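You operate a simulated robot arm through the tools that you are given. There is no shell and no other tool. Be economical: measure what you need, move in short steps, check, and stop when the job is done.

You are at the controls of a simulated two-armed robot. One attempt, no reset.

## Task
Polish the specks off the loose gold plaque, then clamp it in the black holder.
Fine: polish from the open tin on the grey buffer, buffer back, purple knob to TIGHT; leave the other plaque. Set down upright: grey buffer. What is to be rubbed or washed off counts as gone when no trace of it is left.

The check looks at the end state, three seconds after you hand in, the way a careful person would. Anything else that was tipped, shoved, dropped, spilled or broken makes it a failure.

## Robot
Two 7-joint arms with two-finger parallel grippers on one trunk, on a base that drives. Base frame: it is fixed to the floor where the robot stands at the start and does not move with it; the origin is under the middle of the robot, x ahead of it, y to its left, z up; the surface under the hand at the start is at about z = 0.8. Lengths are in m, angles in rad, forces in N, time in s.
The left shoulder is at the start at [0.05, 0.168, 1.132], the right one opposite. With the tool pointing down near the work surface each hand reaches from about 0.18 to 0.66 m from the robot's upright axis, wherever it stands, measured 20 degrees to its own side. Places, roughly: black holder [0.5, -0.3, 0.8]; open tin [0.6, -0.1, 0.8]; purple knob [0.5, -0.2, 0.8]. Payload 1.57 kg a hand.
The TCP of each hand is the grasp point between the finger pads, 0.03 m short of the fingertips. In the tool frame z runs along the fingers and y along their closing line. The gripper opens to 0.08 m. The fingers are 0.017 m wide and 0.012 m thick; the gripper's body (0.04 by 0.082 m) begins 0.08 m behind the TCP.
Orientation is that of the tool frame in the base frame, as [roll, pitch, yaw] about the fixed x, y, z axes, in that order (R = Rz(yaw) Ry(pitch) Rx(roll)). With the fingers straight down and closing along the base's y, the tool's x points along the base's -x, its y along +y and its z along -z.

## Interface
- The arms move only by the tool apply_moves. It takes "left_rows", "right_rows" or both (then of equal length, played together; a hand with none holds still); each is a list of rows, each a list of 7 numbers: the shift along the base's x, y, z in m, then the turn, a rotation vector about the base's x, y, z in rad, then the finger opening in m, from 0 to 0.08. In form: [[x, y, z, rx, ry, rz, jaw], ...]. A call has 1 to 10 rows; each row shifts and turns the commanded pose from where the row before left it. Rows are played at 5 a second. More than 0.05 m and 0.15 rad between two rows, or a gripper value outside its range, and nothing of the call is played. Where a pose cannot be reached the arm comes as near as it can. A force on the tool above 40 N (or 10 N above the force at the start of the call, whichever is more), or a blocked arm, ends the call early, and 0.2 s more pass. Each finger travels about 0.045 m/s and halts on what it meets, pressing with about 38 N; the grip force reading is that of the motor and also rises with nothing between the fingers. The clock runs only during rows and for 0.2 s after the last one: add rows that do not move to give the fingers time. It gives the time, the measured TCP pose, the force on the tool (base axes), the opening and the grip force at its end, in the units of the frame above (readings bear some noise), with the torque about the TCP (base axes, N m) and any sound that the robot's microphone picked up, and new pictures: "pictures" is both (left out), scene, wrist or none (wrist: the cameras of the hands that moved).
- Cameras (640 x 400 px; columns grow to the right, rows downward): "scene" is now at [0.1274, -0.0023, 1.3435]; the picture's right is [-0.02, -1.00, 0.00], its down [-0.57, 0.01, -0.82] and it looks along [0.82, -0.02, -0.57] (base axes); focal length 230 px, centre (320, 200). "left" rides on the left gripper at [0.072, 0.007, -0.122] in its tool frame; the picture's right is [-0.09, 1.00, 0.00], its down [-0.84, -0.08, -0.54] and it looks along [-0.54, -0.05, 0.84] (tool axes); focal length 238 px, centre (320, 200). "right" rides on the right gripper at [0.072, -0.007, -0.122] in its tool frame; the picture's right is [0.09, 1.00, 0.00], its down [-0.84, 0.08, -0.54] and it looks along [-0.54, 0.05, 0.84] (tool axes); focal length 238 px, centre (320, 200).
- raise_lower(by): slides the trunk up (or, below 0, down) by that many m; the arms and the scene camera ride with it, the base frame stays. It gives what a move gives, with no picture.
- roll_base(legs): drives the robot by 1 to 6 legs, each [ahead, left, turn to the left] in m, m and rad, along the robot's own axes; the way and the turn of a leg run together, so that a leg with both is an arc; at most 1.5 m and 3.142 rad a leg. The arms and the cameras ride along, it lands a little off, and it stops where it bumps. It gives what a move gives, and a new picture of the scene camera.
- head_to(pan, tilt): turns the head with the scene camera to pan (to the left, within 1.396 rad either way) and tilt (down, from -0.506 to 1.204), counted from straight ahead of the robot. It gives what a move gives, and a new picture of the scene camera.
- pixel_to_xyz(camera, pixels): for up to 12 pixels [column, row] of the newest picture of that camera ("zoom" is the newest enlarged one), the place [x, y, z] in the base frame of the surface seen there, good to about 0.002 m. The clock stands still meanwhile.
- zoom(camera, box): a new picture of the part [left, top, right, bottom] of that camera's present view, enlarged. The clock stands still meanwhile.
- close_job(): hands the job in; it is judged then, once.

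Work in short steps. Measure before you move; look again where a grasp or a placing could have gone wrong, and mend it. You have 80 turns and 260 pictures in all, those below and enlarged ones among them. Open the grippers and draw the arms clear of the work before you hand the job in, unless the task says otherwise; then end with one line.

The tools are called after "Call:" as name(argument=value, ...) on one line, values as JSON. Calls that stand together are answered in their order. apply_moves: Moves the arms, as the interface text tells. Its arguments: {"type":"object","properties":{"left_rows":{"type":"array"},"right_rows":{"type":"array"},"pictures":{"type":"string","enum":["both","scene","wrist","none"]}},"required":[]} The other tools are called the same way: raise_lower (by) slides the trunk up or down; roll_base (legs) drives the base; head_to (pan, tilt) turns the head that bears the scene camera; pixel_to_xyz (camera, pixels) gives the place of the surface under pixels of a picture; zoom (camera, box) takes an enlarged picture of a part of a camera's view; close_job () hands the job in.

At the start:

```text
clock: 0.0
left_tool_pos: [0.4355, 0.3276, 1.1586]
left_tcp_rot: [3.141, 0.0, -3.139]
left_contact_force: [0.1, -0.1, 0.4]
left_ft_torque: [0.03, 0.04, -0.03]
left_grip_width: 0.08
left_finger_force: 0.0
right_tool_pos: [0.4044, -0.0683, 1.1676]
right_tcp_rot: [-3.141, 0.0, -3.141]
right_contact_force: [0.5, -0.4, -0.4]
right_ft_torque: [0.0, -0.01, -0.02]
right_grip_width: 0.0799
right_finger_force: 0.2
trunk travel left (down, up): [-0.3, 0.143]
robot x, y, heading: [0.0038, -0.0029, -0.002]
head pan, tilt: [-0.021, 0.606]
```

scene: 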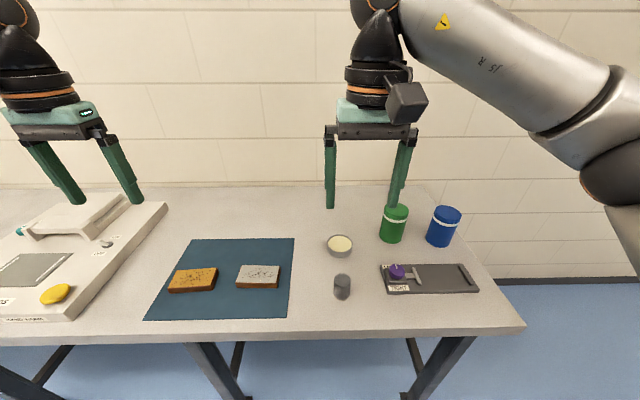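
right: 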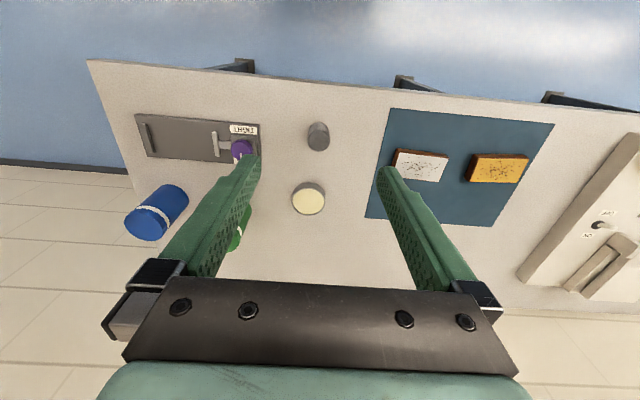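
left: 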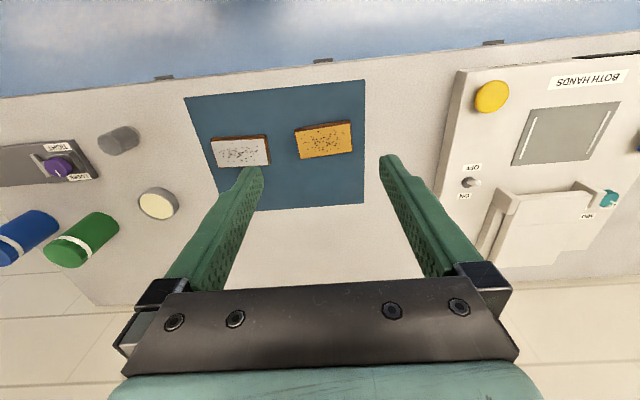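

The scene shows gold plaque near (192,280), silver plaque (258,276), buffer (342,287), tin (340,245), holder (428,278). I zoom in on each before measuring.

Call:
zoom(camera="scene", box=[370, 200, 490, 310])

Call:
zoom(camera="scene", box=[150, 230, 300, 320])

Call:
zoom(camera="scene", box=[310, 220, 380, 310])

Call:
pixel_to_xyz(camera="scene", pixels=[[341, 278], [342, 297], [334, 285], [350, 285], [340, 243], [328, 243], [352, 243], [340, 234], [340, 270], [397, 270], [410, 285], [396, 280]])

Call:
pixel_to_xyz(camera="scene", pixels=[[177, 269], [217, 268], [213, 284], [169, 288], [170, 293], [190, 300], [381, 266], [464, 265], [478, 291], [389, 293], [440, 279], [468, 278]])

```text
3.64 times, centred on (430, 255) of scene
```

zoom: 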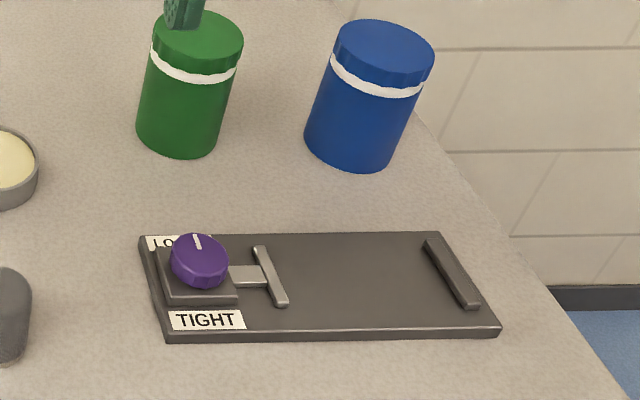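

```text
4.27 times, centred on (225, 275) of scene
```

zoom: 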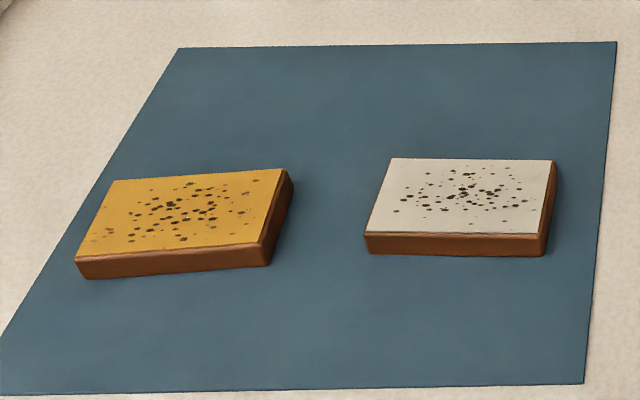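

```text
4.44 times, centred on (345, 265) of scene
```

zoom: 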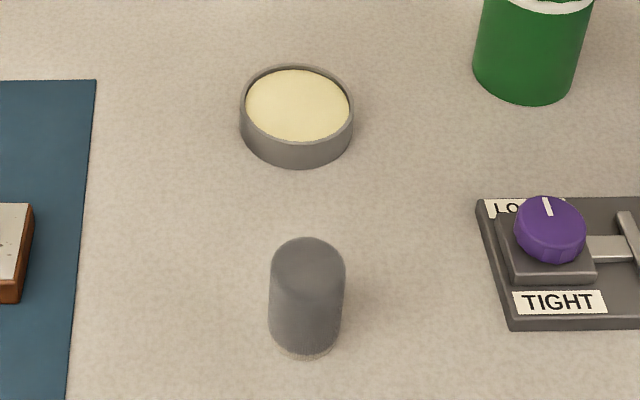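

```text
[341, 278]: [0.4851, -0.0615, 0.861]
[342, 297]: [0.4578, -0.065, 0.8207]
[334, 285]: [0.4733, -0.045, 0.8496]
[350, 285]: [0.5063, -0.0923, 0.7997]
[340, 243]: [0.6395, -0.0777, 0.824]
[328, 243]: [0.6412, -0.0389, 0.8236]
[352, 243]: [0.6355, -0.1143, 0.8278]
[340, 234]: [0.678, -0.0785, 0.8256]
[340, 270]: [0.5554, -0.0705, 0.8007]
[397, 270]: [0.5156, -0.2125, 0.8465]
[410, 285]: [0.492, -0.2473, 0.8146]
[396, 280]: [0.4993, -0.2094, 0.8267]
```

```text
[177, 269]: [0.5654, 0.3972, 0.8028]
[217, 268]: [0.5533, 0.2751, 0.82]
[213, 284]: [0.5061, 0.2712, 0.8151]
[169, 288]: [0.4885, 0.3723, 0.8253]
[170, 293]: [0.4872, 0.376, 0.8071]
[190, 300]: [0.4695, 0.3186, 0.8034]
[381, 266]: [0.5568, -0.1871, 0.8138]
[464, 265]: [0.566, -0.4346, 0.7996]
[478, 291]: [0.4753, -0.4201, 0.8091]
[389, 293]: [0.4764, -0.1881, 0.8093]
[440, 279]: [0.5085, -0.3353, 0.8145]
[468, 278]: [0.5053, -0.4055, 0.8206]
```

The gold plaque corners and holder bars need finer measurement, so I re-zoom on each and measure.

Call:
zoom(camera="scene", box=[150, 245, 230, 305])

Call:
pixel_to_xyz(camera="zoom", pixels=[[188, 160], [520, 140], [480, 280], [125, 305], [330, 220], [130, 330]])

Call:
zoom(camera="scene", box=[375, 255, 485, 305])

```text
6.67 times, centred on (190, 275) of scene
```

zoom: 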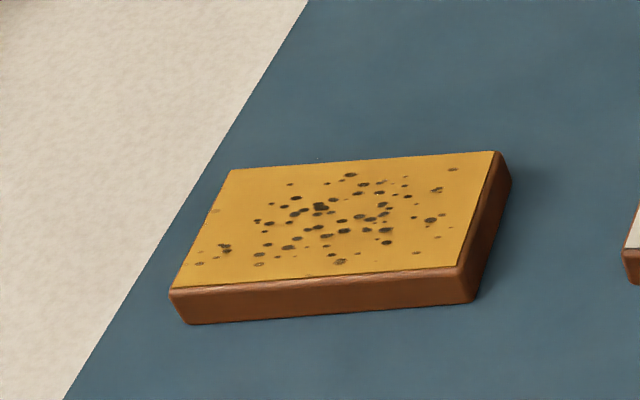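

```text
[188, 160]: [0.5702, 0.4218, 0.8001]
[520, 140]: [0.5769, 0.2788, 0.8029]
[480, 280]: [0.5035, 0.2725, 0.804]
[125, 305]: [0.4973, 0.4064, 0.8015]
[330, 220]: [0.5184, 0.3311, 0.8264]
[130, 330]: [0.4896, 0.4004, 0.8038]
```

```text
5.82 times, centred on (430, 280) of scene
```

zoom: 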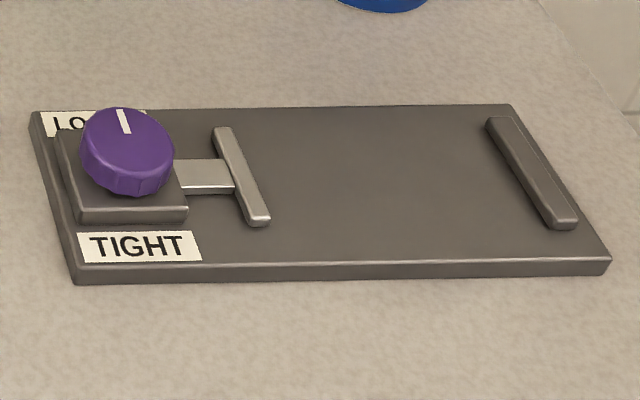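

Now I measure the holder bars, knob, then the plaque corners in scene pixels.

Call:
pixel_to_xyz(camera="zoom", pixels=[[222, 133], [258, 218], [498, 122], [562, 222], [128, 150], [123, 115], [120, 180], [245, 255], [400, 190], [70, 215], [205, 175], [600, 262]])

Call:
pixel_to_xyz(camera="scene", pixels=[[178, 271.5], [215, 269], [210, 284], [170, 287.5], [192, 277], [206, 288], [171, 291]])

```text
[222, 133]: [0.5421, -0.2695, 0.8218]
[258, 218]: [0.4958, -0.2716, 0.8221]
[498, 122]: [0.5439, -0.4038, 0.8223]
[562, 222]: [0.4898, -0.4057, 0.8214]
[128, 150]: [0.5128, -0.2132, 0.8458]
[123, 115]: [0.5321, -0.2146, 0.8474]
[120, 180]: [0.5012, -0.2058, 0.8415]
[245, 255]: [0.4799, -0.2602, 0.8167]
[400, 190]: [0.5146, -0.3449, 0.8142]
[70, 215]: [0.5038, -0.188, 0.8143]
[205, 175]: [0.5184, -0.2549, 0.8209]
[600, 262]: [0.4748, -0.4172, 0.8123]
```

```text
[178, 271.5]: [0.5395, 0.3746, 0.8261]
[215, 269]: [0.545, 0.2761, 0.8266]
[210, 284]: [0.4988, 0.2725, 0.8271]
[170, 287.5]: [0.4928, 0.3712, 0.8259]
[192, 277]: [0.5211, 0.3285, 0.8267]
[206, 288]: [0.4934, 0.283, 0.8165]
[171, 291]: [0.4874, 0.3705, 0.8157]
```

Plaque is 0.10 × 0.055 centred (0.519, 0.324), top z 0.827; holder gap is y −0.275..−0.40. I shift the base right by 0.12 m so the left arm reaches the tin, plaque and holder comfortably.

Call:
roll_base(legs=[[0, -0.12, 0]])

```text
clock: 1.7
left_tool_pos: [0.4344, 0.2091, 1.159]
left_tcp_rot: [3.141, 0.001, 3.141]
left_contact_force: [0.8, -1.4, -0.3]
left_ft_torque: [-0.01, 0.02, -0.03]
left_grip_width: 0.0799
left_finger_force: 0.1
right_tool_pos: [0.405, -0.1889, 1.168]
right_tcp_rot: [-3.141, 0.001, -3.141]
right_contact_force: [0.2, 0.1, 0.5]
right_ft_torque: [0.01, 0.05, -0.01]
right_grip_width: 0.0799
right_finger_force: 0.0
trunk travel left (down, up): [-0.3, 0.143]
robot x, y, heading: [-0.0011, -0.1219, -0.003]
head pan, tilt: [-0.021, 0.606]
```

scene: 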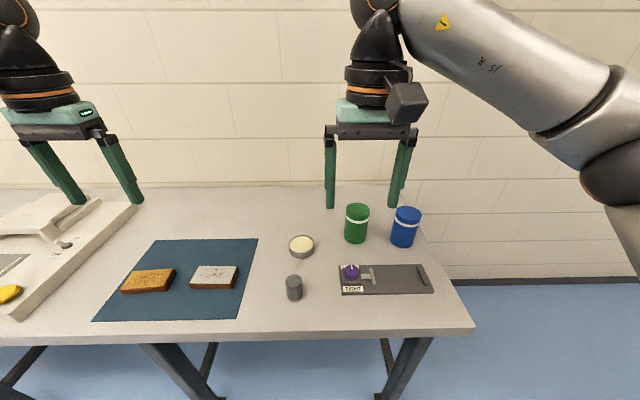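

The base moved well. I bring the left hand over the buffer while moving the right hand out to the right.

Call:
apply_moves(left_rows=[[0, 0, 0, 0, 0, 0, 0.08], [0.007, -0.045, -0.02, 0, 0, 0, 0.08], [0.007, -0.045, -0.02, 0, 0, 0, 0.08], [0.007, -0.045, -0.02, 0, 0, 0, 0.08], [0.007, -0.045, -0.02, 0, 0, 0, 0.08], [0.007, -0.045, -0.02, 0, 0, 0, 0.08], [0.007, -0.045, -0.02, 0, 0, 0, 0.08]], right_rows=[[0, -0.045, 0, 0, 0, 0, 0.08], [0, -0.045, 0, 0, 0, 0, 0.08], [0, -0.045, 0, 0, 0, 0, 0.08], [0, -0.045, 0, 0, 0, 0, 0.08], [0, 0, 0, 0, 0, 0, 0.08], [0, 0, 0, 0, 0, 0, 0.08], [0, 0, 0, 0, 0, 0, 0.08]])

```text
clock: 3.3
left_tool_pos: [0.4348, 0.0137, 1.0366]
left_tcp_rot: [-3.139, 0.001, -3.139]
left_contact_force: [-0.6, 0.3, 0.0]
left_ft_torque: [0.05, 0.02, 0.0]
left_grip_width: 0.0798
left_finger_force: 0.1
left hand out of reach, approached as far as the arm can: row 5, 6, 7
right_tool_pos: [0.4045, -0.3655, 1.1681]
right_tcp_rot: [3.139, 0.0, -3.141]
right_contact_force: [-0.2, -0.2, -0.6]
right_ft_torque: [-0.02, 0.02, 0.01]
right_grip_width: 0.0798
right_finger_force: 0.0
trunk travel left (down, up): [-0.3, 0.143]
robot x, y, heading: [0.0009, -0.117, 0.0]
head pan, tilt: [-0.021, 0.606]
```

scene: 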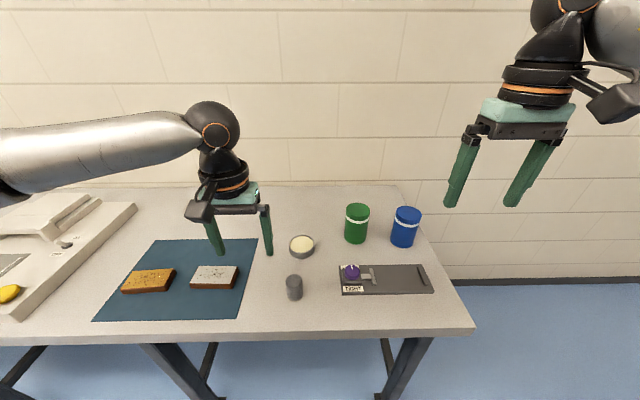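
right: 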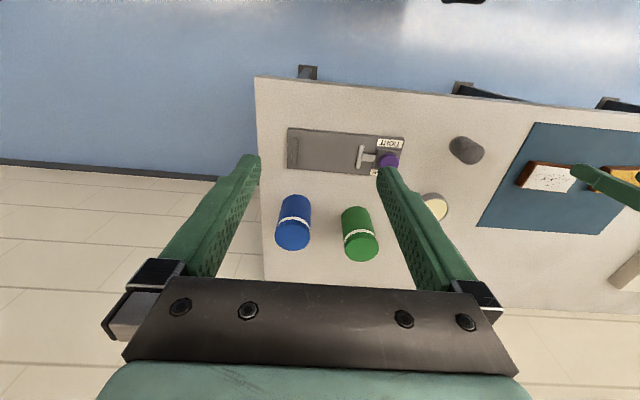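
left: 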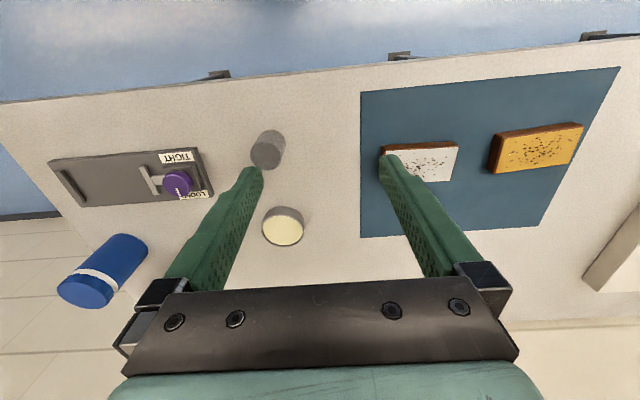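

The left arm stalled at rel-y ≈ 0.13, so each hand works only on its own side. I'll drive further right and a bit ahead so buffer and tin lie on the left hand's side.

Call:
roll_base(legs=[[0.05, -0.12, 0]])

Call:
pixel_to_xyz(camera="scene", pixels=[[220, 336], [320, 338]])

```text
clock: 5.0
left_tool_pos: [0.4836, -0.1062, 1.0368]
left_tcp_rot: [-3.139, 0.002, -3.141]
left_contact_force: [-0.4, 0.6, 0.8]
left_ft_torque: [-0.01, 0.02, 0.0]
left_grip_width: 0.0799
left_finger_force: 0.1
right_tool_pos: [0.4557, -0.4852, 1.1664]
right_tcp_rot: [3.141, 0.002, -3.141]
right_contact_force: [0.4, -0.6, -0.4]
right_ft_torque: [0.02, 0.02, 0.0]
right_grip_width: 0.0802
right_finger_force: 0.0
trunk travel left (down, up): [-0.3, 0.143]
robot x, y, heading: [0.0505, -0.2375, 0.005]
head pan, tilt: [-0.021, 0.606]
```

scene: 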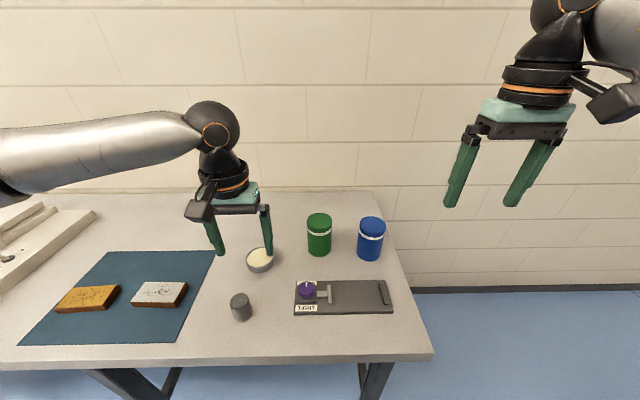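

```text
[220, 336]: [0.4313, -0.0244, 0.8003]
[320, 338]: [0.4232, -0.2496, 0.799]
```

The left hand is now 0.043 right of the buffer. I shift it over the buffer and descend to z≈0.95 to inspect.

Call:
apply_moves(left_rows=[[0, 0.021, 0, 0, 0, 0, 0.08], [-0.004, 0.021, -0.03, 0, 0, 0, 0.08], [0, 0, -0.03, 0, 0, 0, 0.08], [0, 0, -0.03, 0, 0, 0, 0.08], [0, 0, 0, 0, 0, 0, 0.08]])

Call:
zoom(camera="scene", box=[200, 230, 300, 330])

Call:
zoom(camera="left", box=[220, 60, 420, 185])

```text
clock: 6.2
left_tool_pos: [0.4817, -0.0629, 0.9478]
left_tcp_rot: [-3.138, 0.002, -3.14]
left_contact_force: [0.0, -0.7, 0.9]
left_ft_torque: [-0.01, 0.01, -0.02]
left_grip_width: 0.0801
left_finger_force: 0.0
right_tool_pos: [0.4558, -0.4837, 1.1677]
right_tcp_rot: [3.141, 0.0, -3.139]
right_contact_force: [-0.1, -0.4, 0.4]
right_ft_torque: [-0.01, 0.02, -0.01]
right_grip_width: 0.0802
right_finger_force: 0.1
trunk travel left (down, up): [-0.3, 0.143]
robot x, y, heading: [0.0534, -0.2367, 0.004]
head pan, tilt: [-0.021, 0.606]
```

scene: 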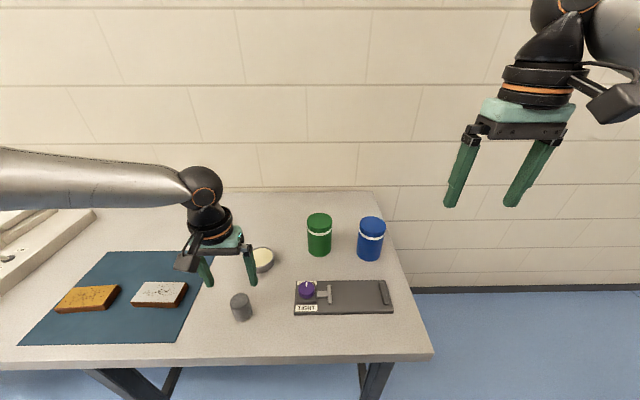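
left: 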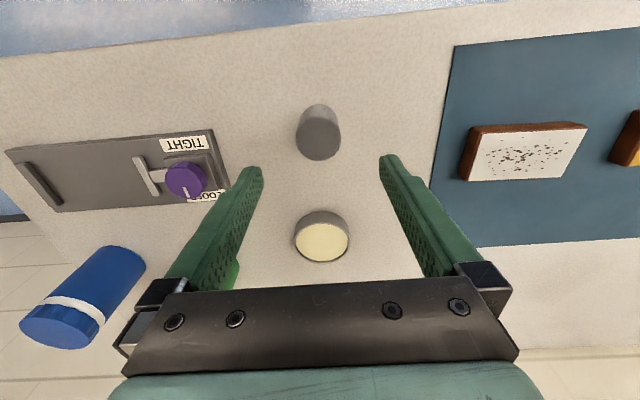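

```text
4.00 times, centred on (250, 280) of scene
```

zoom: 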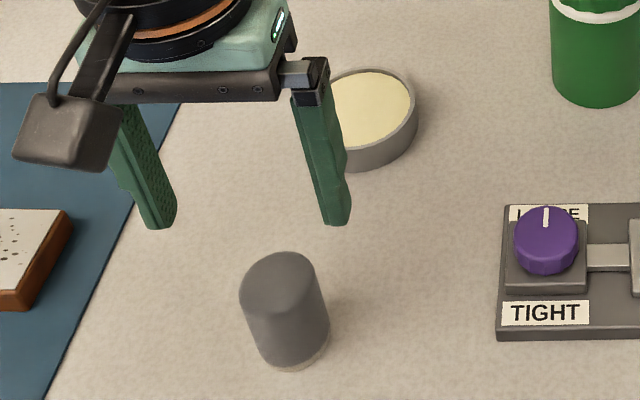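

```text
3.20 times, centred on (320, 122) of left
```

zoom: 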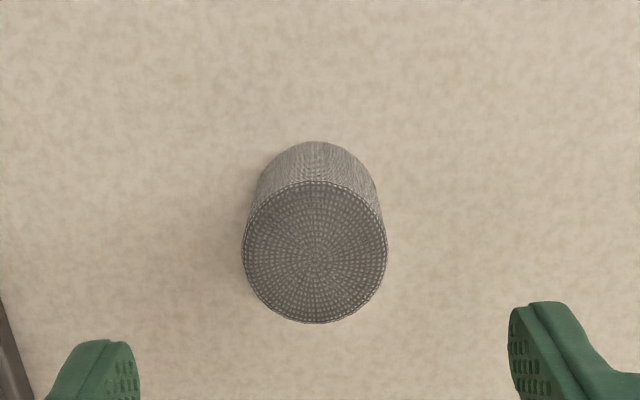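

The buffer top centre is at (318,140) in the left view, tin polish at (321,243). I measure both.

Call:
pixel_to_xyz(camera="left", pixels=[[318, 140], [298, 138], [338, 138], [318, 156], [318, 122], [321, 243], [298, 241], [346, 241], [321, 226], [321, 258], [321, 216], [321, 222]])

```text
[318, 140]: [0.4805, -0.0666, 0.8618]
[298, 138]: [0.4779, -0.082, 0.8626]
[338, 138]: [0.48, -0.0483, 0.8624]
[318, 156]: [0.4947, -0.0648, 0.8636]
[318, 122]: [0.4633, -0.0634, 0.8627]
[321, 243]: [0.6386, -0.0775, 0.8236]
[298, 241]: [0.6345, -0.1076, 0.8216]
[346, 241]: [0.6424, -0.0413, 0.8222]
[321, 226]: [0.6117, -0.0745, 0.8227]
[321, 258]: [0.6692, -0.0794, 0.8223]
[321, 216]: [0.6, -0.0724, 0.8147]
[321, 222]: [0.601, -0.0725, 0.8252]
```

Buffer centre (0.479, −0.065), Ø0.036, top 0.863. I descend to TCP z≈0.848 and close.

Call:
apply_moves(left_rows=[[-0.003, -0.002, -0.03, 0, 0, 0, 0.08], [0, 0, -0.03, 0, 0, 0, 0.08], [0, 0, -0.025, 0, 0, 0, 0.08], [0, 0, -0.015, 0, 0, 0, 0.08], [0, 0, 0, 0, 0, 0, 0.05], [0, 0, 0, 0, 0, 0, 0.03], [0, 0, 0, 0, 0, 0, 0.025], [0, 0, 0, 0, 0, 0, 0.025], [0, 0, 0, 0, 0, 0, 0.025]])

```text
clock: 8.2
left_tool_pos: [0.472, -0.0548, 0.8542]
left_tcp_rot: [-3.139, 0.002, -3.139]
left_contact_force: [-0.2, 0.7, 0.2]
left_ft_torque: [0.0, -0.01, 0.0]
left_grip_width: 0.041
left_finger_force: 36.4
left hand out of reach, approached as far as the arm can: row 3, 4
right_tool_pos: [0.455, -0.4842, 1.1667]
right_tcp_rot: [-3.141, 0.0, -3.141]
right_contact_force: [-0.3, 0.6, 0.2]
right_ft_torque: [0.01, 0.02, 0.03]
right_grip_width: 0.0801
right_finger_force: 0.0
trunk travel left (down, up): [-0.3, 0.143]
robot x, y, heading: [0.0509, -0.2452, 0.001]
head pan, tilt: [-0.021, 0.606]
```

scene: 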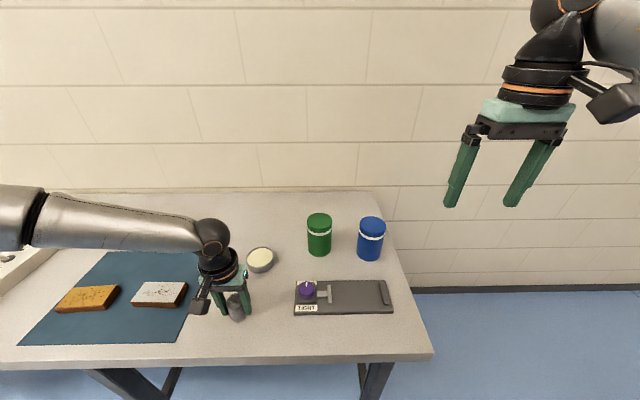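
left: 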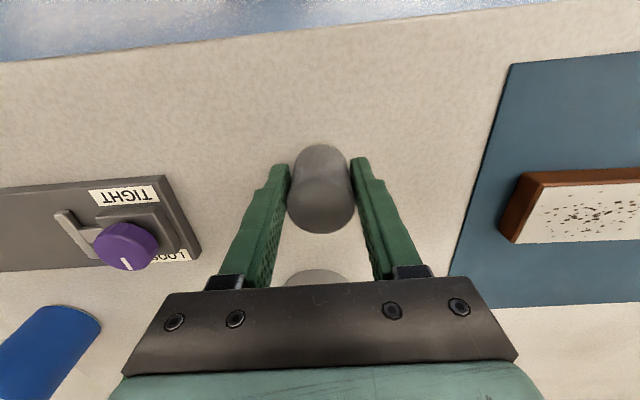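

The arm stalled slightly short but the buffer is gripped (0.041 opening). I lift it and check.

Call:
apply_moves(left_rows=[[0, 0, 0.03, 0, 0, 0, 0.02], [0, 0, 0.03, 0, 0, 0, 0.02], [0, 0, 0.03, 0, 0, 0, 0.02], [0, 0, 0, 0, 0, 0, 0.02]])

Call:
zoom(camera="scene", box=[190, 230, 290, 330])

```text
clock: 9.2
left_tool_pos: [0.4712, -0.0573, 0.9452]
left_tcp_rot: [-3.141, 0.003, -3.14]
left_contact_force: [0.5, 1.0, 0.1]
left_ft_torque: [-0.01, -0.01, 0.02]
left_grip_width: 0.0202
left_finger_force: 0.1
right_tool_pos: [0.4561, -0.485, 1.1668]
right_tcp_rot: [-3.141, 0.0, -3.14]
right_contact_force: [-0.4, 0.1, -0.3]
right_ft_torque: [-0.01, -0.01, 0.0]
right_grip_width: 0.0796
right_finger_force: 0.0
trunk travel left (down, up): [-0.3, 0.143]
robot x, y, heading: [0.0476, -0.2426, 0.004]
head pan, tilt: [-0.021, 0.606]
```

scene: 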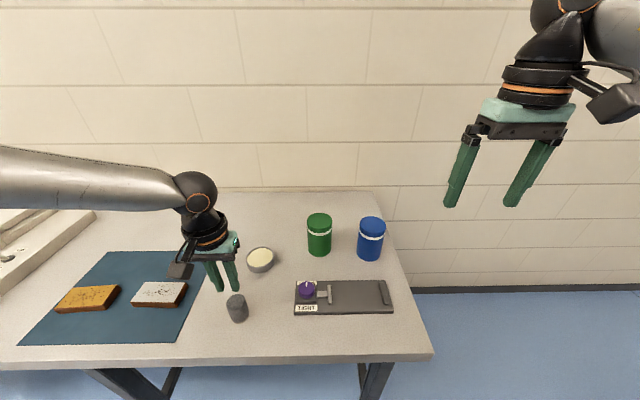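
left: 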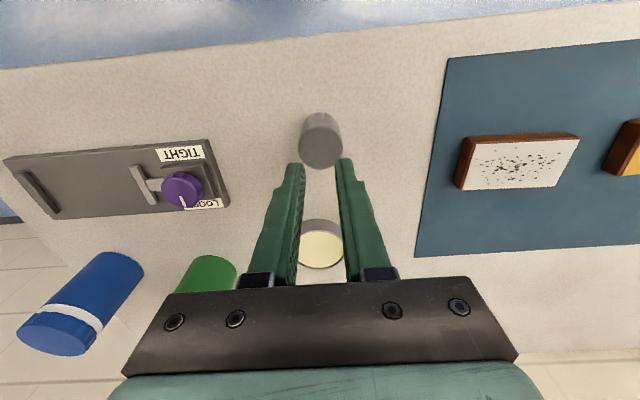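

```text
4.00 times, centred on (240, 280) of scene
```

zoom: 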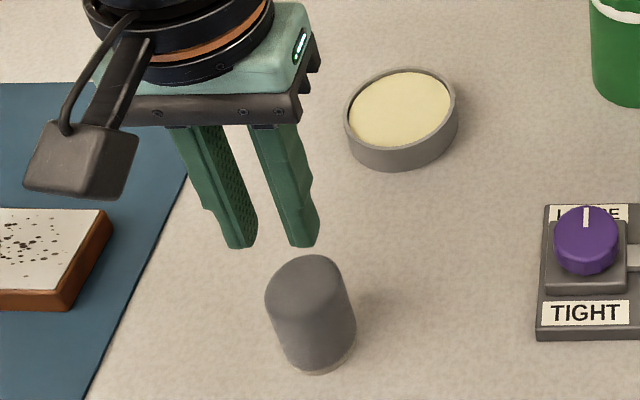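

The buffer slipped out but still stands upright. I shift the base right 0.1 for a better arm posture and re-measure.

Call:
roll_base(legs=[[0, -0.1, 0]])

Call:
apply_moves(left_rows=[[0, 0.05, 0, 0, 0, 0, 0.08], [0, 0.05, 0, 0, 0, 0, 0.08], [0, 0, 0, 0, 0, 0, 0.08]], pictures="wrist")

```text
clock: 10.8
left_tool_pos: [0.4719, -0.1568, 0.9444]
left_tcp_rot: [-3.139, 0.003, -3.14]
left_contact_force: [-0.7, 0.4, 0.3]
left_ft_torque: [-0.02, 0.01, 0.02]
left_grip_width: 0.0199
left_finger_force: 0.1
right_tool_pos: [0.4565, -0.5855, 1.168]
right_tcp_rot: [-3.141, 0.001, -3.142]
right_contact_force: [0.2, 0.6, 0.1]
right_ft_torque: [0.01, 0.01, 0.0]
right_grip_width: 0.0801
right_finger_force: 0.0
trunk travel left (down, up): [-0.3, 0.143]
robot x, y, heading: [0.0479, -0.3389, -0.0]
head pan, tilt: [-0.021, 0.606]
```

scene: 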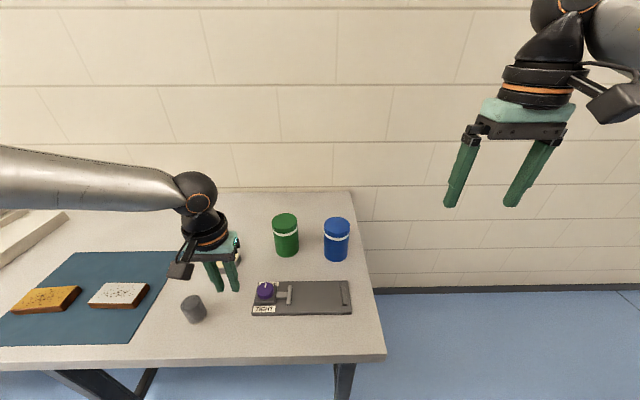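

```text
clock: 11.6
left_tool_pos: [0.4709, -0.0594, 0.9428]
left_tcp_rot: [-3.141, 0.001, 3.141]
left_contact_force: [0.0, 0.3, -0.1]
left_ft_torque: [0.02, 0.0, -0.02]
left_grip_width: 0.0803
left_finger_force: 0.1
right_tool_pos: [0.4556, -0.5865, 1.1671]
right_tcp_rot: [3.141, -0.001, 3.141]
right_contact_force: [-0.7, -0.1, -0.3]
right_ft_torque: [0.03, 0.06, -0.02]
right_grip_width: 0.0801
right_finger_force: 0.1
trunk travel left (down, up): [-0.3, 0.143]
robot x, y, heading: [0.0472, -0.3369, 0.002]
head pan, tilt: [-0.021, 0.606]
```

left: 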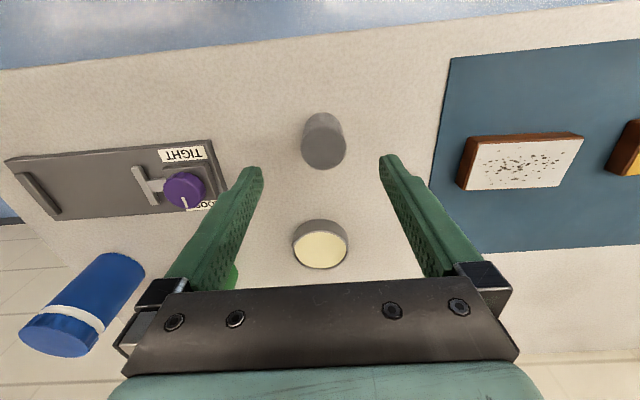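

The buffer top is now at about (323,147) in the left view; I measure it.

Call:
pixel_to_xyz(camera="left", pixels=[[323, 147], [303, 146], [344, 146], [323, 165], [323, 130]])

```text
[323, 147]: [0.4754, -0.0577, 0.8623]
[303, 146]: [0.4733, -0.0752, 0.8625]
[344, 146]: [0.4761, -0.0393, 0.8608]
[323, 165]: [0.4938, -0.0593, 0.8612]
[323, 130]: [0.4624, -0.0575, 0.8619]
```

Buffer centre is (0.477, −0.058). I descend and grip, commanding the fingers fully toward closed.

Call:
apply_moves(left_rows=[[0.005, 0.002, -0.035, 0, 0, 0, 0.08], [0, 0, -0.03, 0, 0, 0, 0.08], [0, 0, -0.03, 0, 0, 0, 0.08], [0, 0, 0, 0, 0, 0, 0.08]], pictures="wrist")

```text
clock: 12.6
left_tool_pos: [0.4747, -0.0555, 0.8492]
left_tcp_rot: [-3.14, 0.001, -3.139]
left_contact_force: [-0.1, 0.4, -0.3]
left_ft_torque: [0.0, -0.02, 0.0]
left_grip_width: 0.08
left_finger_force: 0.1
right_tool_pos: [0.4556, -0.5851, 1.1669]
right_tcp_rot: [3.141, -0.002, 3.141]
right_contact_force: [-0.4, -0.7, 0.9]
right_ft_torque: [-0.01, 0.0, 0.01]
right_grip_width: 0.0801
right_finger_force: 0.0
trunk travel left (down, up): [-0.3, 0.143]
robot x, y, heading: [0.0519, -0.3391, 0.002]
head pan, tilt: [-0.021, 0.606]
```

left: 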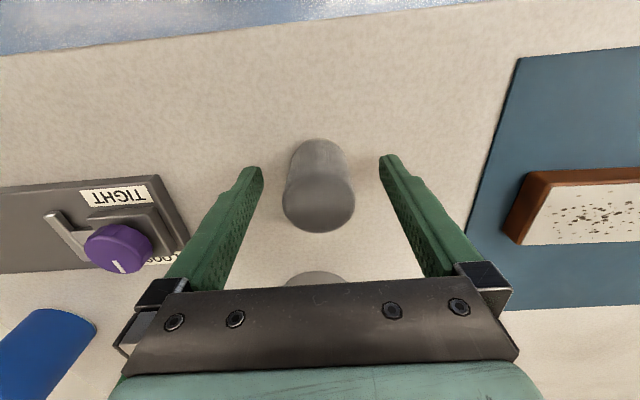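

Reached this time with no limit warning and the buffer is centred. I close with time to build force, then raise.

Call:
apply_moves(left_rows=[[0, 0, 0, 0, 0, 0, 0.05], [0, 0, 0, 0, 0, 0, 0.02], [0, 0, 0, 0, 0, 0, 0.01], [0, 0, 0, 0, 0, 0, 0.01], [0, 0, 0, 0, 0, 0, 0.01], [0, 0, 0, 0, 0, 0, 0.01], [0, 0, 0.02, 0, 0, 0, 0.01], [0, 0, 0.02, 0, 0, 0, 0.01], [0, 0, 0, 0, 0, 0, 0.01]])

Call:
zoom(camera="scene", box=[140, 230, 260, 330])

```text
clock: 14.6
left_tool_pos: [0.4762, -0.0562, 0.8896]
left_tcp_rot: [-3.141, 0.002, -3.14]
left_contact_force: [0.3, -0.2, -1.4]
left_ft_torque: [-0.03, 0.03, 0.0]
left_grip_width: 0.0406
left_finger_force: 38.0
right_tool_pos: [0.4567, -0.5861, 1.1672]
right_tcp_rot: [3.141, 0.0, -3.14]
right_contact_force: [-0.6, -0.8, -0.6]
right_ft_torque: [0.0, -0.01, 0.02]
right_grip_width: 0.08
right_finger_force: 0.2
trunk travel left (down, up): [-0.3, 0.143]
robot x, y, heading: [0.0495, -0.335, 0.0]
head pan, tilt: [-0.021, 0.606]
```

scene: 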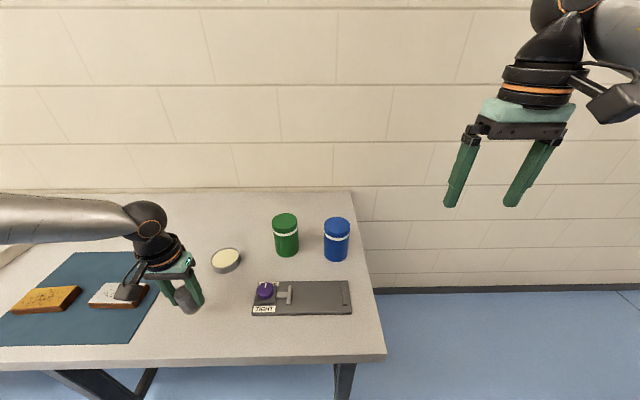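
left: 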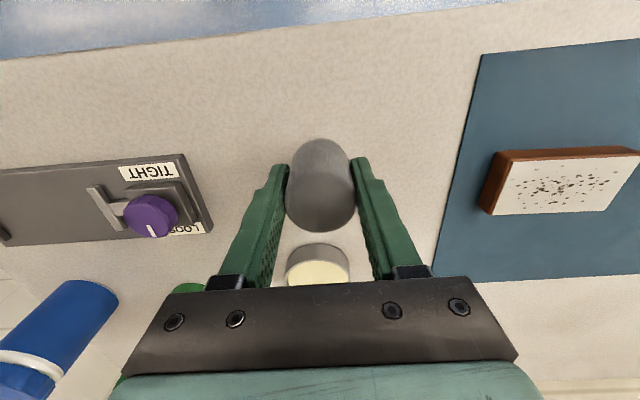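

```text
4.00 times, centred on (200, 280) of scene
```

zoom: 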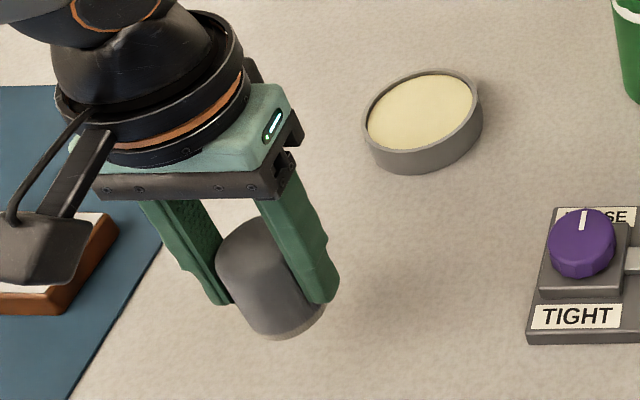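

Held firmly; felt bottom is ≈ TCP−0.049. I carry it above the tin centre (0.638, −0.076).

Call:
apply_moves(left_rows=[[0, 0, 0.02, 0, 0, 0, 0.01], [0.03, -0.004, 0, 0, 0, 0, 0.01], [0.033, -0.004, 0, 0, 0, 0, 0.01], [0.033, -0.004, 0, 0, 0, 0, 0.01], [0.033, -0.004, 0, 0, 0, 0, 0.01], [0.033, -0.004, 0, 0, 0, 0, 0.01], [0, 0, 0, 0, 0, 0, 0.01]])

Call:
zoom(camera="scene", box=[170, 210, 290, 310])

```text
clock: 16.1
left_tool_pos: [0.5921, -0.0581, 0.9218]
left_tcp_rot: [-3.141, 0.002, -3.141]
left_contact_force: [0.9, -0.2, -1.0]
left_ft_torque: [-0.01, 0.0, -0.02]
left_grip_width: 0.0405
left_finger_force: 37.8
left hand out of reach, approached as far as the arm can: row 5, 6
right_tool_pos: [0.4557, -0.5855, 1.1659]
right_tcp_rot: [-3.141, 0.0, -3.141]
right_contact_force: [-0.4, 0.2, 0.5]
right_ft_torque: [-0.02, 0.01, 0.0]
right_grip_width: 0.0799
right_finger_force: 0.1
trunk travel left (down, up): [-0.3, 0.143]
robot x, y, heading: [0.0517, -0.3407, -0.002]
head pan, tilt: [-0.021, 0.606]
```

scene: 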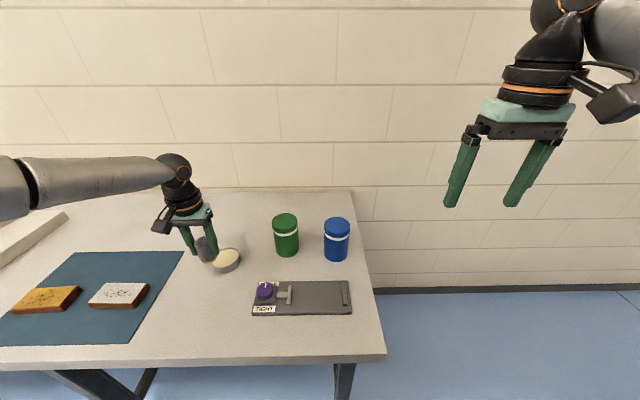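
left: 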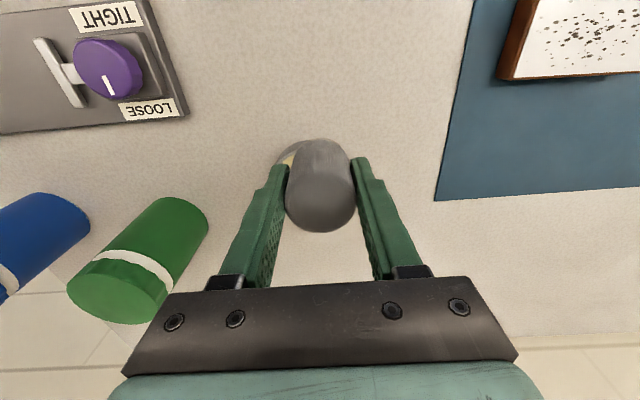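

```text
4.00 times, centred on (230, 260) of scene
```

zoom: 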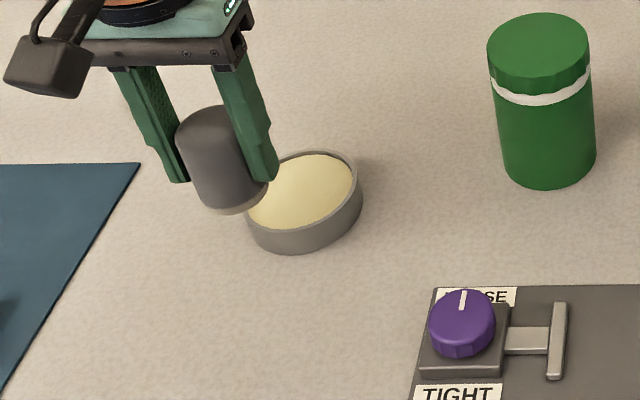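

Forward reach ran out at x≈0.592. I drive the base forward 0.05 to bring the buffer over the tin.

Call:
roll_base(legs=[[0.05, 0, 0]])

```text
clock: 17.1
left_tool_pos: [0.6422, -0.0581, 0.9209]
left_tcp_rot: [-3.14, 0.003, -3.14]
left_contact_force: [0.7, 0.3, -0.3]
left_ft_torque: [0.03, 0.0, -0.01]
left_grip_width: 0.0404
left_finger_force: 37.9
right_tool_pos: [0.5064, -0.5855, 1.1664]
right_tcp_rot: [-3.141, 0.0, -3.14]
right_contact_force: [-0.2, 0.4, -0.3]
right_ft_torque: [0.01, 0.03, -0.02]
right_grip_width: 0.0799
right_finger_force: 0.1
trunk travel left (down, up): [-0.3, 0.143]
robot x, y, heading: [0.0996, -0.3397, 0.005]
head pan, tilt: [-0.021, 0.606]
```

scene: 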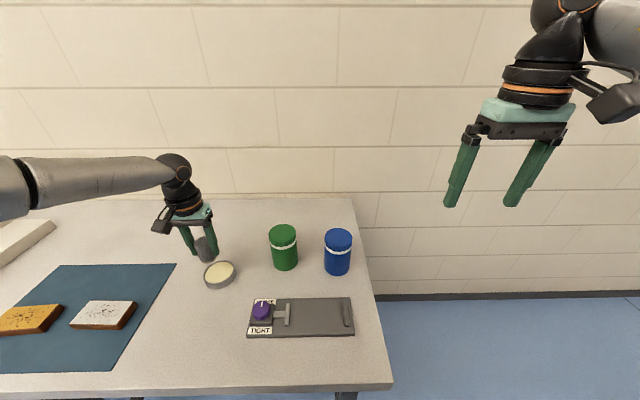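

Clear, no bump. I align over (0.638, −0.076) and lower to z≈0.882 for a check.

Call:
apply_moves(left_rows=[[-0.004, -0.018, 0, 0, 0, 0, 0.01], [0, 0, -0.02, 0, 0, 0, 0.01], [0, 0, -0.019, 0, 0, 0, 0.01], [0, 0, 0, 0, 0, 0, 0.01]])

Call:
zoom(camera="scene", box=[160, 220, 280, 320])

Call:
zoom(camera="left", box=[240, 100, 400, 250])

```text
clock: 18.1
left_tool_pos: [0.623, -0.0717, 0.8907]
left_tcp_rot: [-3.137, 0.006, -3.141]
left_contact_force: [-0.2, 0.7, -0.3]
left_ft_torque: [0.05, -0.03, 0.0]
left_grip_width: 0.0405
left_finger_force: 38.5
left hand out of reach, approached as far as the arm can: row 2, 3
right_tool_pos: [0.5047, -0.586, 1.1672]
right_tcp_rot: [3.141, 0.0, 3.141]
right_contact_force: [0.6, -0.5, 0.8]
right_ft_torque: [0.0, 0.02, 0.02]
right_grip_width: 0.0797
right_finger_force: 0.0
trunk travel left (down, up): [-0.3, 0.143]
robot x, y, heading: [0.0965, -0.3433, -0.002]
head pan, tilt: [-0.021, 0.606]
```

scene: 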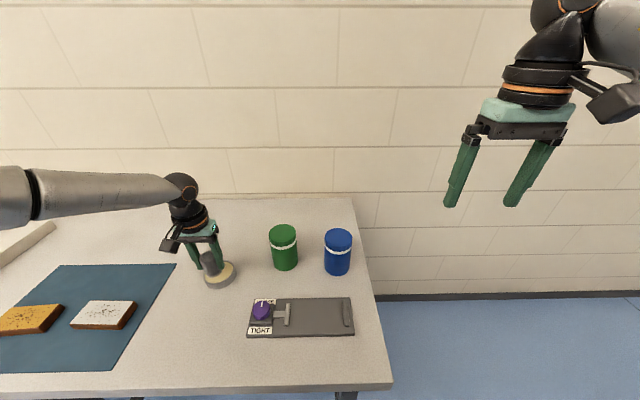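
left: 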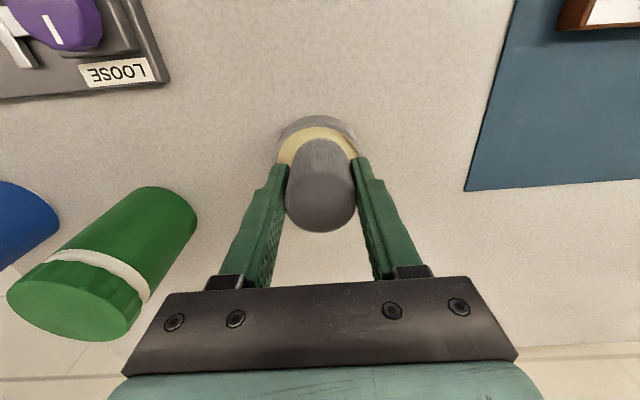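

```text
4.00 times, centred on (220, 270) of scene
```

zoom: 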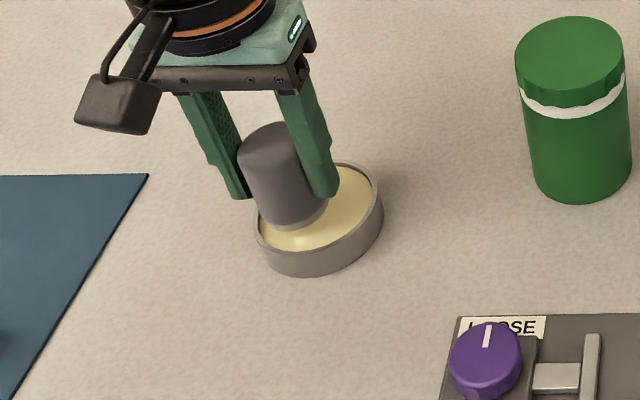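

```text
2.67 times, centred on (320, 175) of left
```

zoom: 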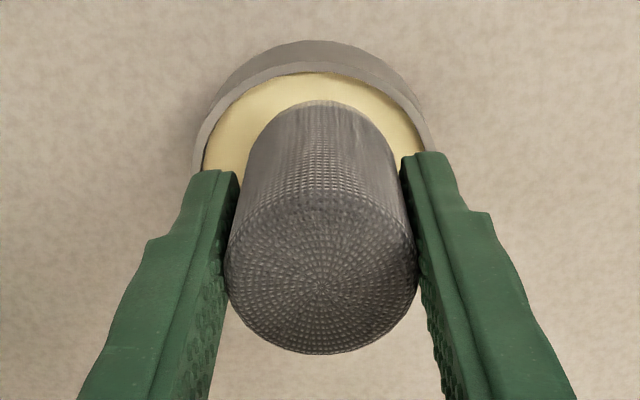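

Stalled at x 0.623, still 0.015 above the rim. I nudge the base ahead 0.015 and then lower with the trunk.

Call:
roll_base(legs=[[0.014, 0, 0]])

Call:
raise_lower(by=-0.01)

Call:
zoom(camera="left", box=[240, 100, 400, 250])

```text
clock: 18.8
left_tool_pos: [0.6376, -0.0703, 0.8899]
left_tcp_rot: [-3.14, 0.005, -3.141]
left_contact_force: [-0.4, -0.8, -0.9]
left_ft_torque: [0.03, 0.03, 0.0]
left_grip_width: 0.0408
left_finger_force: 37.7
right_tool_pos: [0.5204, -0.5864, 1.1665]
right_tcp_rot: [3.141, -0.001, -3.14]
right_contact_force: [0.0, 0.3, -0.4]
right_ft_torque: [-0.01, 0.0, 0.01]
right_grip_width: 0.0799
right_finger_force: 0.1
trunk travel left (down, up): [-0.3, 0.143]
robot x, y, heading: [0.1136, -0.3432, -0.002]
head pan, tilt: [-0.021, 0.606]
```

scene: 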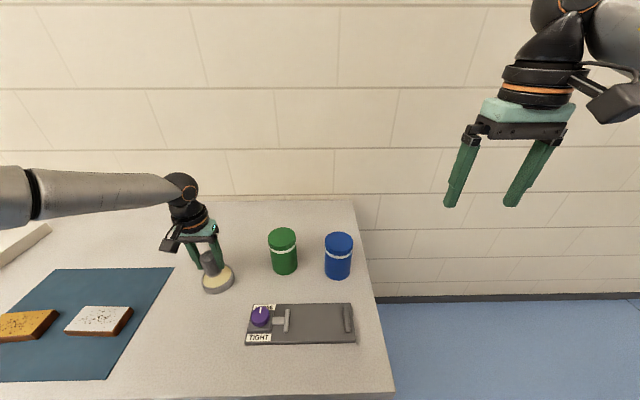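

```text
clock: 19.4
left_tool_pos: [0.6381, -0.0714, 0.881]
left_tcp_rot: [-3.138, 0.007, -3.14]
left_contact_force: [0.1, 0.6, -0.9]
left_ft_torque: [0.01, -0.01, 0.0]
left_grip_width: 0.0407
left_finger_force: 37.6
right_tool_pos: [0.5185, -0.5869, 1.157]
right_tcp_rot: [-3.141, 0.004, -3.141]
right_contact_force: [-0.6, 0.5, 0.3]
right_ft_torque: [-0.01, 0.0, 0.02]
right_grip_width: 0.08
right_finger_force: 0.0
trunk travel left (down, up): [-0.29, 0.153]
robot x, y, heading: [0.1137, -0.3386, -0.0]
head pan, tilt: [-0.021, 0.606]
```

```text
2.67 times, centred on (320, 175) of left
```

zoom: 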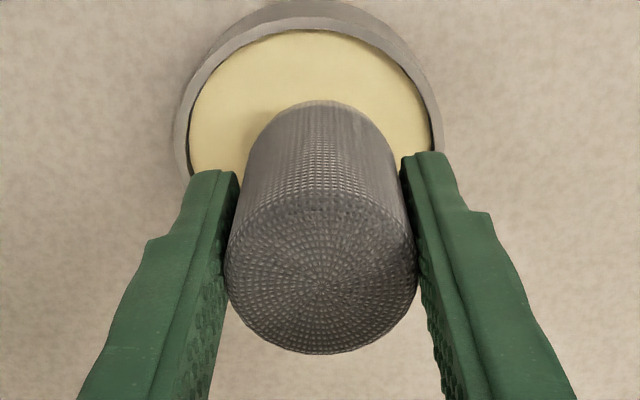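

Centred over the polish with the felt ≈0.009 above it. I lower the trunk in small steps, watching force.

Call:
raise_lower(by=-0.006)

Call:
raise_lower(by=-0.003)

```text
clock: 20.0
left_tool_pos: [0.637, -0.0712, 0.8742]
left_tcp_rot: [-3.139, 0.005, -3.14]
left_contact_force: [-0.7, 0.0, -1.2]
left_ft_torque: [0.01, 0.01, 0.02]
left_grip_width: 0.0409
left_finger_force: 38.0
right_tool_pos: [0.5188, -0.5868, 1.151]
right_tcp_rot: [3.14, 0.002, 3.141]
right_contact_force: [-1.0, -0.9, -0.3]
right_ft_torque: [-0.03, -0.02, 0.01]
right_grip_width: 0.0802
right_finger_force: 0.0
trunk travel left (down, up): [-0.284, 0.159]
robot x, y, heading: [0.1146, -0.3376, -0.002]
head pan, tilt: [-0.021, 0.606]
```

```text
clock: 20.5
left_tool_pos: [0.6378, -0.0702, 0.8714]
left_tcp_rot: [-3.137, 0.007, -3.139]
left_contact_force: [-1.3, 1.9, 4.5]
left_ft_torque: [0.12, 0.11, -0.02]
left_grip_width: 0.0406
left_finger_force: 38.4
right_tool_pos: [0.5183, -0.5859, 1.1483]
right_tcp_rot: [3.139, 0.002, -3.141]
right_contact_force: [0.3, 0.4, 0.1]
right_ft_torque: [0.02, 0.02, 0.0]
right_grip_width: 0.08
right_finger_force: 0.0
trunk travel left (down, up): [-0.281, 0.162]
robot x, y, heading: [0.1129, -0.337, 0.001]
head pan, tilt: [-0.021, 0.606]
```

Contact made (4.5 N up). I raise the trunk back up clear of the tin and look at the felt.

Call:
raise_lower(by=0.06)

Call:
zoom(camera="scene", box=[160, 210, 280, 310])

```text
clock: 21.5
left_tool_pos: [0.6386, -0.0706, 0.9308]
left_tcp_rot: [-3.138, 0.006, -3.14]
left_contact_force: [0.1, 0.1, -0.5]
left_ft_torque: [0.0, -0.01, 0.0]
left_grip_width: 0.0407
left_finger_force: 37.5
right_tool_pos: [0.5209, -0.5864, 1.2088]
right_tcp_rot: [-3.14, 0.0, 3.141]
right_contact_force: [0.3, -0.2, 0.2]
right_ft_torque: [0.0, 0.01, -0.01]
right_grip_width: 0.0801
right_finger_force: 0.1
trunk travel left (down, up): [-0.341, 0.102]
robot x, y, heading: [0.1146, -0.3392, 0.005]
head pan, tilt: [-0.021, 0.606]
```

```text
4.00 times, centred on (220, 260) of scene
```

zoom: 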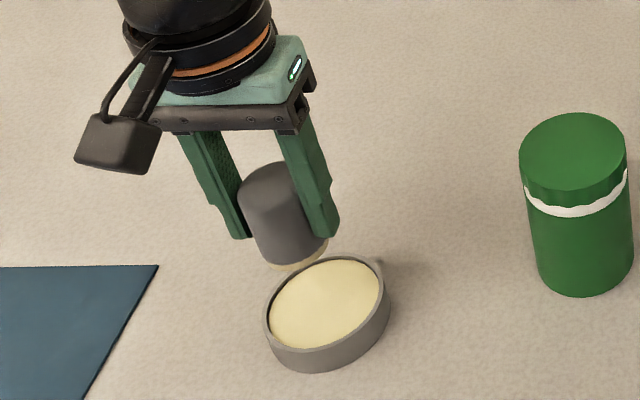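

The felt now carries yellow polish. I drive left 0.38 to the gold plaque with the hand high.

Call:
roll_base(legs=[[-0.03, 0.38, 0]])

```text
clock: 25.4
left_tool_pos: [0.6089, 0.3066, 0.9314]
left_tcp_rot: [-3.137, 0.006, -3.141]
left_contact_force: [-0.6, -0.1, -0.3]
left_ft_torque: [0.04, 0.03, 0.02]
left_grip_width: 0.0409
left_finger_force: 38.4
right_tool_pos: [0.4893, -0.2095, 1.2077]
right_tcp_rot: [3.141, 0.0, 3.141]
right_contact_force: [-0.1, 0.7, -0.7]
right_ft_torque: [0.0, -0.02, -0.03]
right_grip_width: 0.0796
right_finger_force: 0.1
trunk travel left (down, up): [-0.341, 0.102]
robot x, y, heading: [0.0853, 0.0383, -0.0]
head pan, tilt: [-0.021, 0.606]
```

scene: 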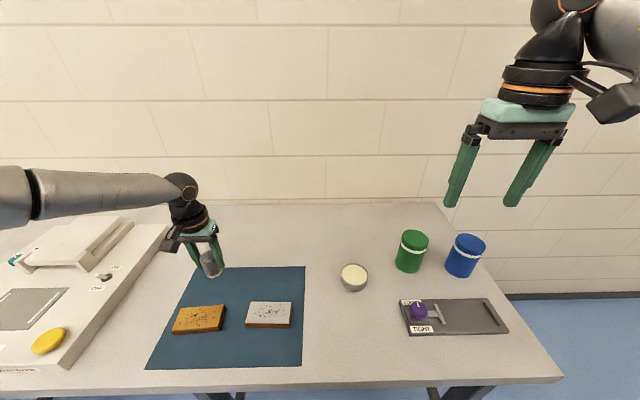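

Now re-measure the gold plaque from here, with an enlarged view.

Call:
zoom(camera="scene", box=[160, 290, 240, 340])

Call:
pixel_to_xyz(camera="scene", pixels=[[182, 308], [224, 306], [221, 325], [174, 328], [200, 317]])

```text
8.00 times, centred on (200, 315) of scene
```

zoom: 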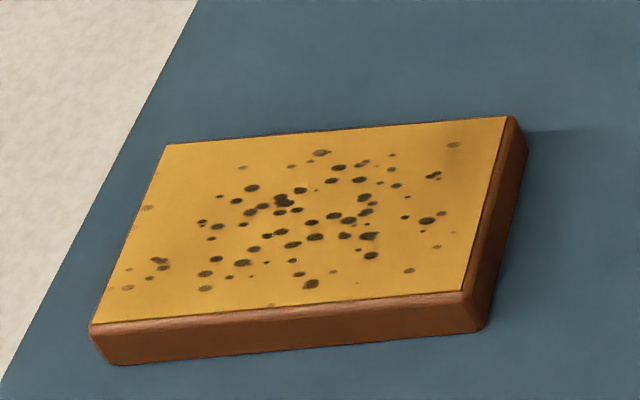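

```text
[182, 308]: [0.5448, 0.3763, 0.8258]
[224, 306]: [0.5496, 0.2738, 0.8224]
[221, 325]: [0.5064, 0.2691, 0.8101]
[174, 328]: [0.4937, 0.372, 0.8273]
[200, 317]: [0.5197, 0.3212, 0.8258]
```

Call:
pixel_to_xyz(camera="zoom", pixels=[[170, 148], [502, 120], [461, 286], [97, 319], [150, 208], [127, 288], [452, 145], [269, 304], [408, 270], [321, 153]])

```text
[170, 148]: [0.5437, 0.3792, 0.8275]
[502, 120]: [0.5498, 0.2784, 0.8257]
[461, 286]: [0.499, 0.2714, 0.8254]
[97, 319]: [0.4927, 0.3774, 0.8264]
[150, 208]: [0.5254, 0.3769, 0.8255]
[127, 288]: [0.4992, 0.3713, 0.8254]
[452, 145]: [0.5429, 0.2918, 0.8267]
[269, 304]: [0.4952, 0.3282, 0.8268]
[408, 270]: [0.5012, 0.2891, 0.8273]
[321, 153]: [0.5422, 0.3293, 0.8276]
```

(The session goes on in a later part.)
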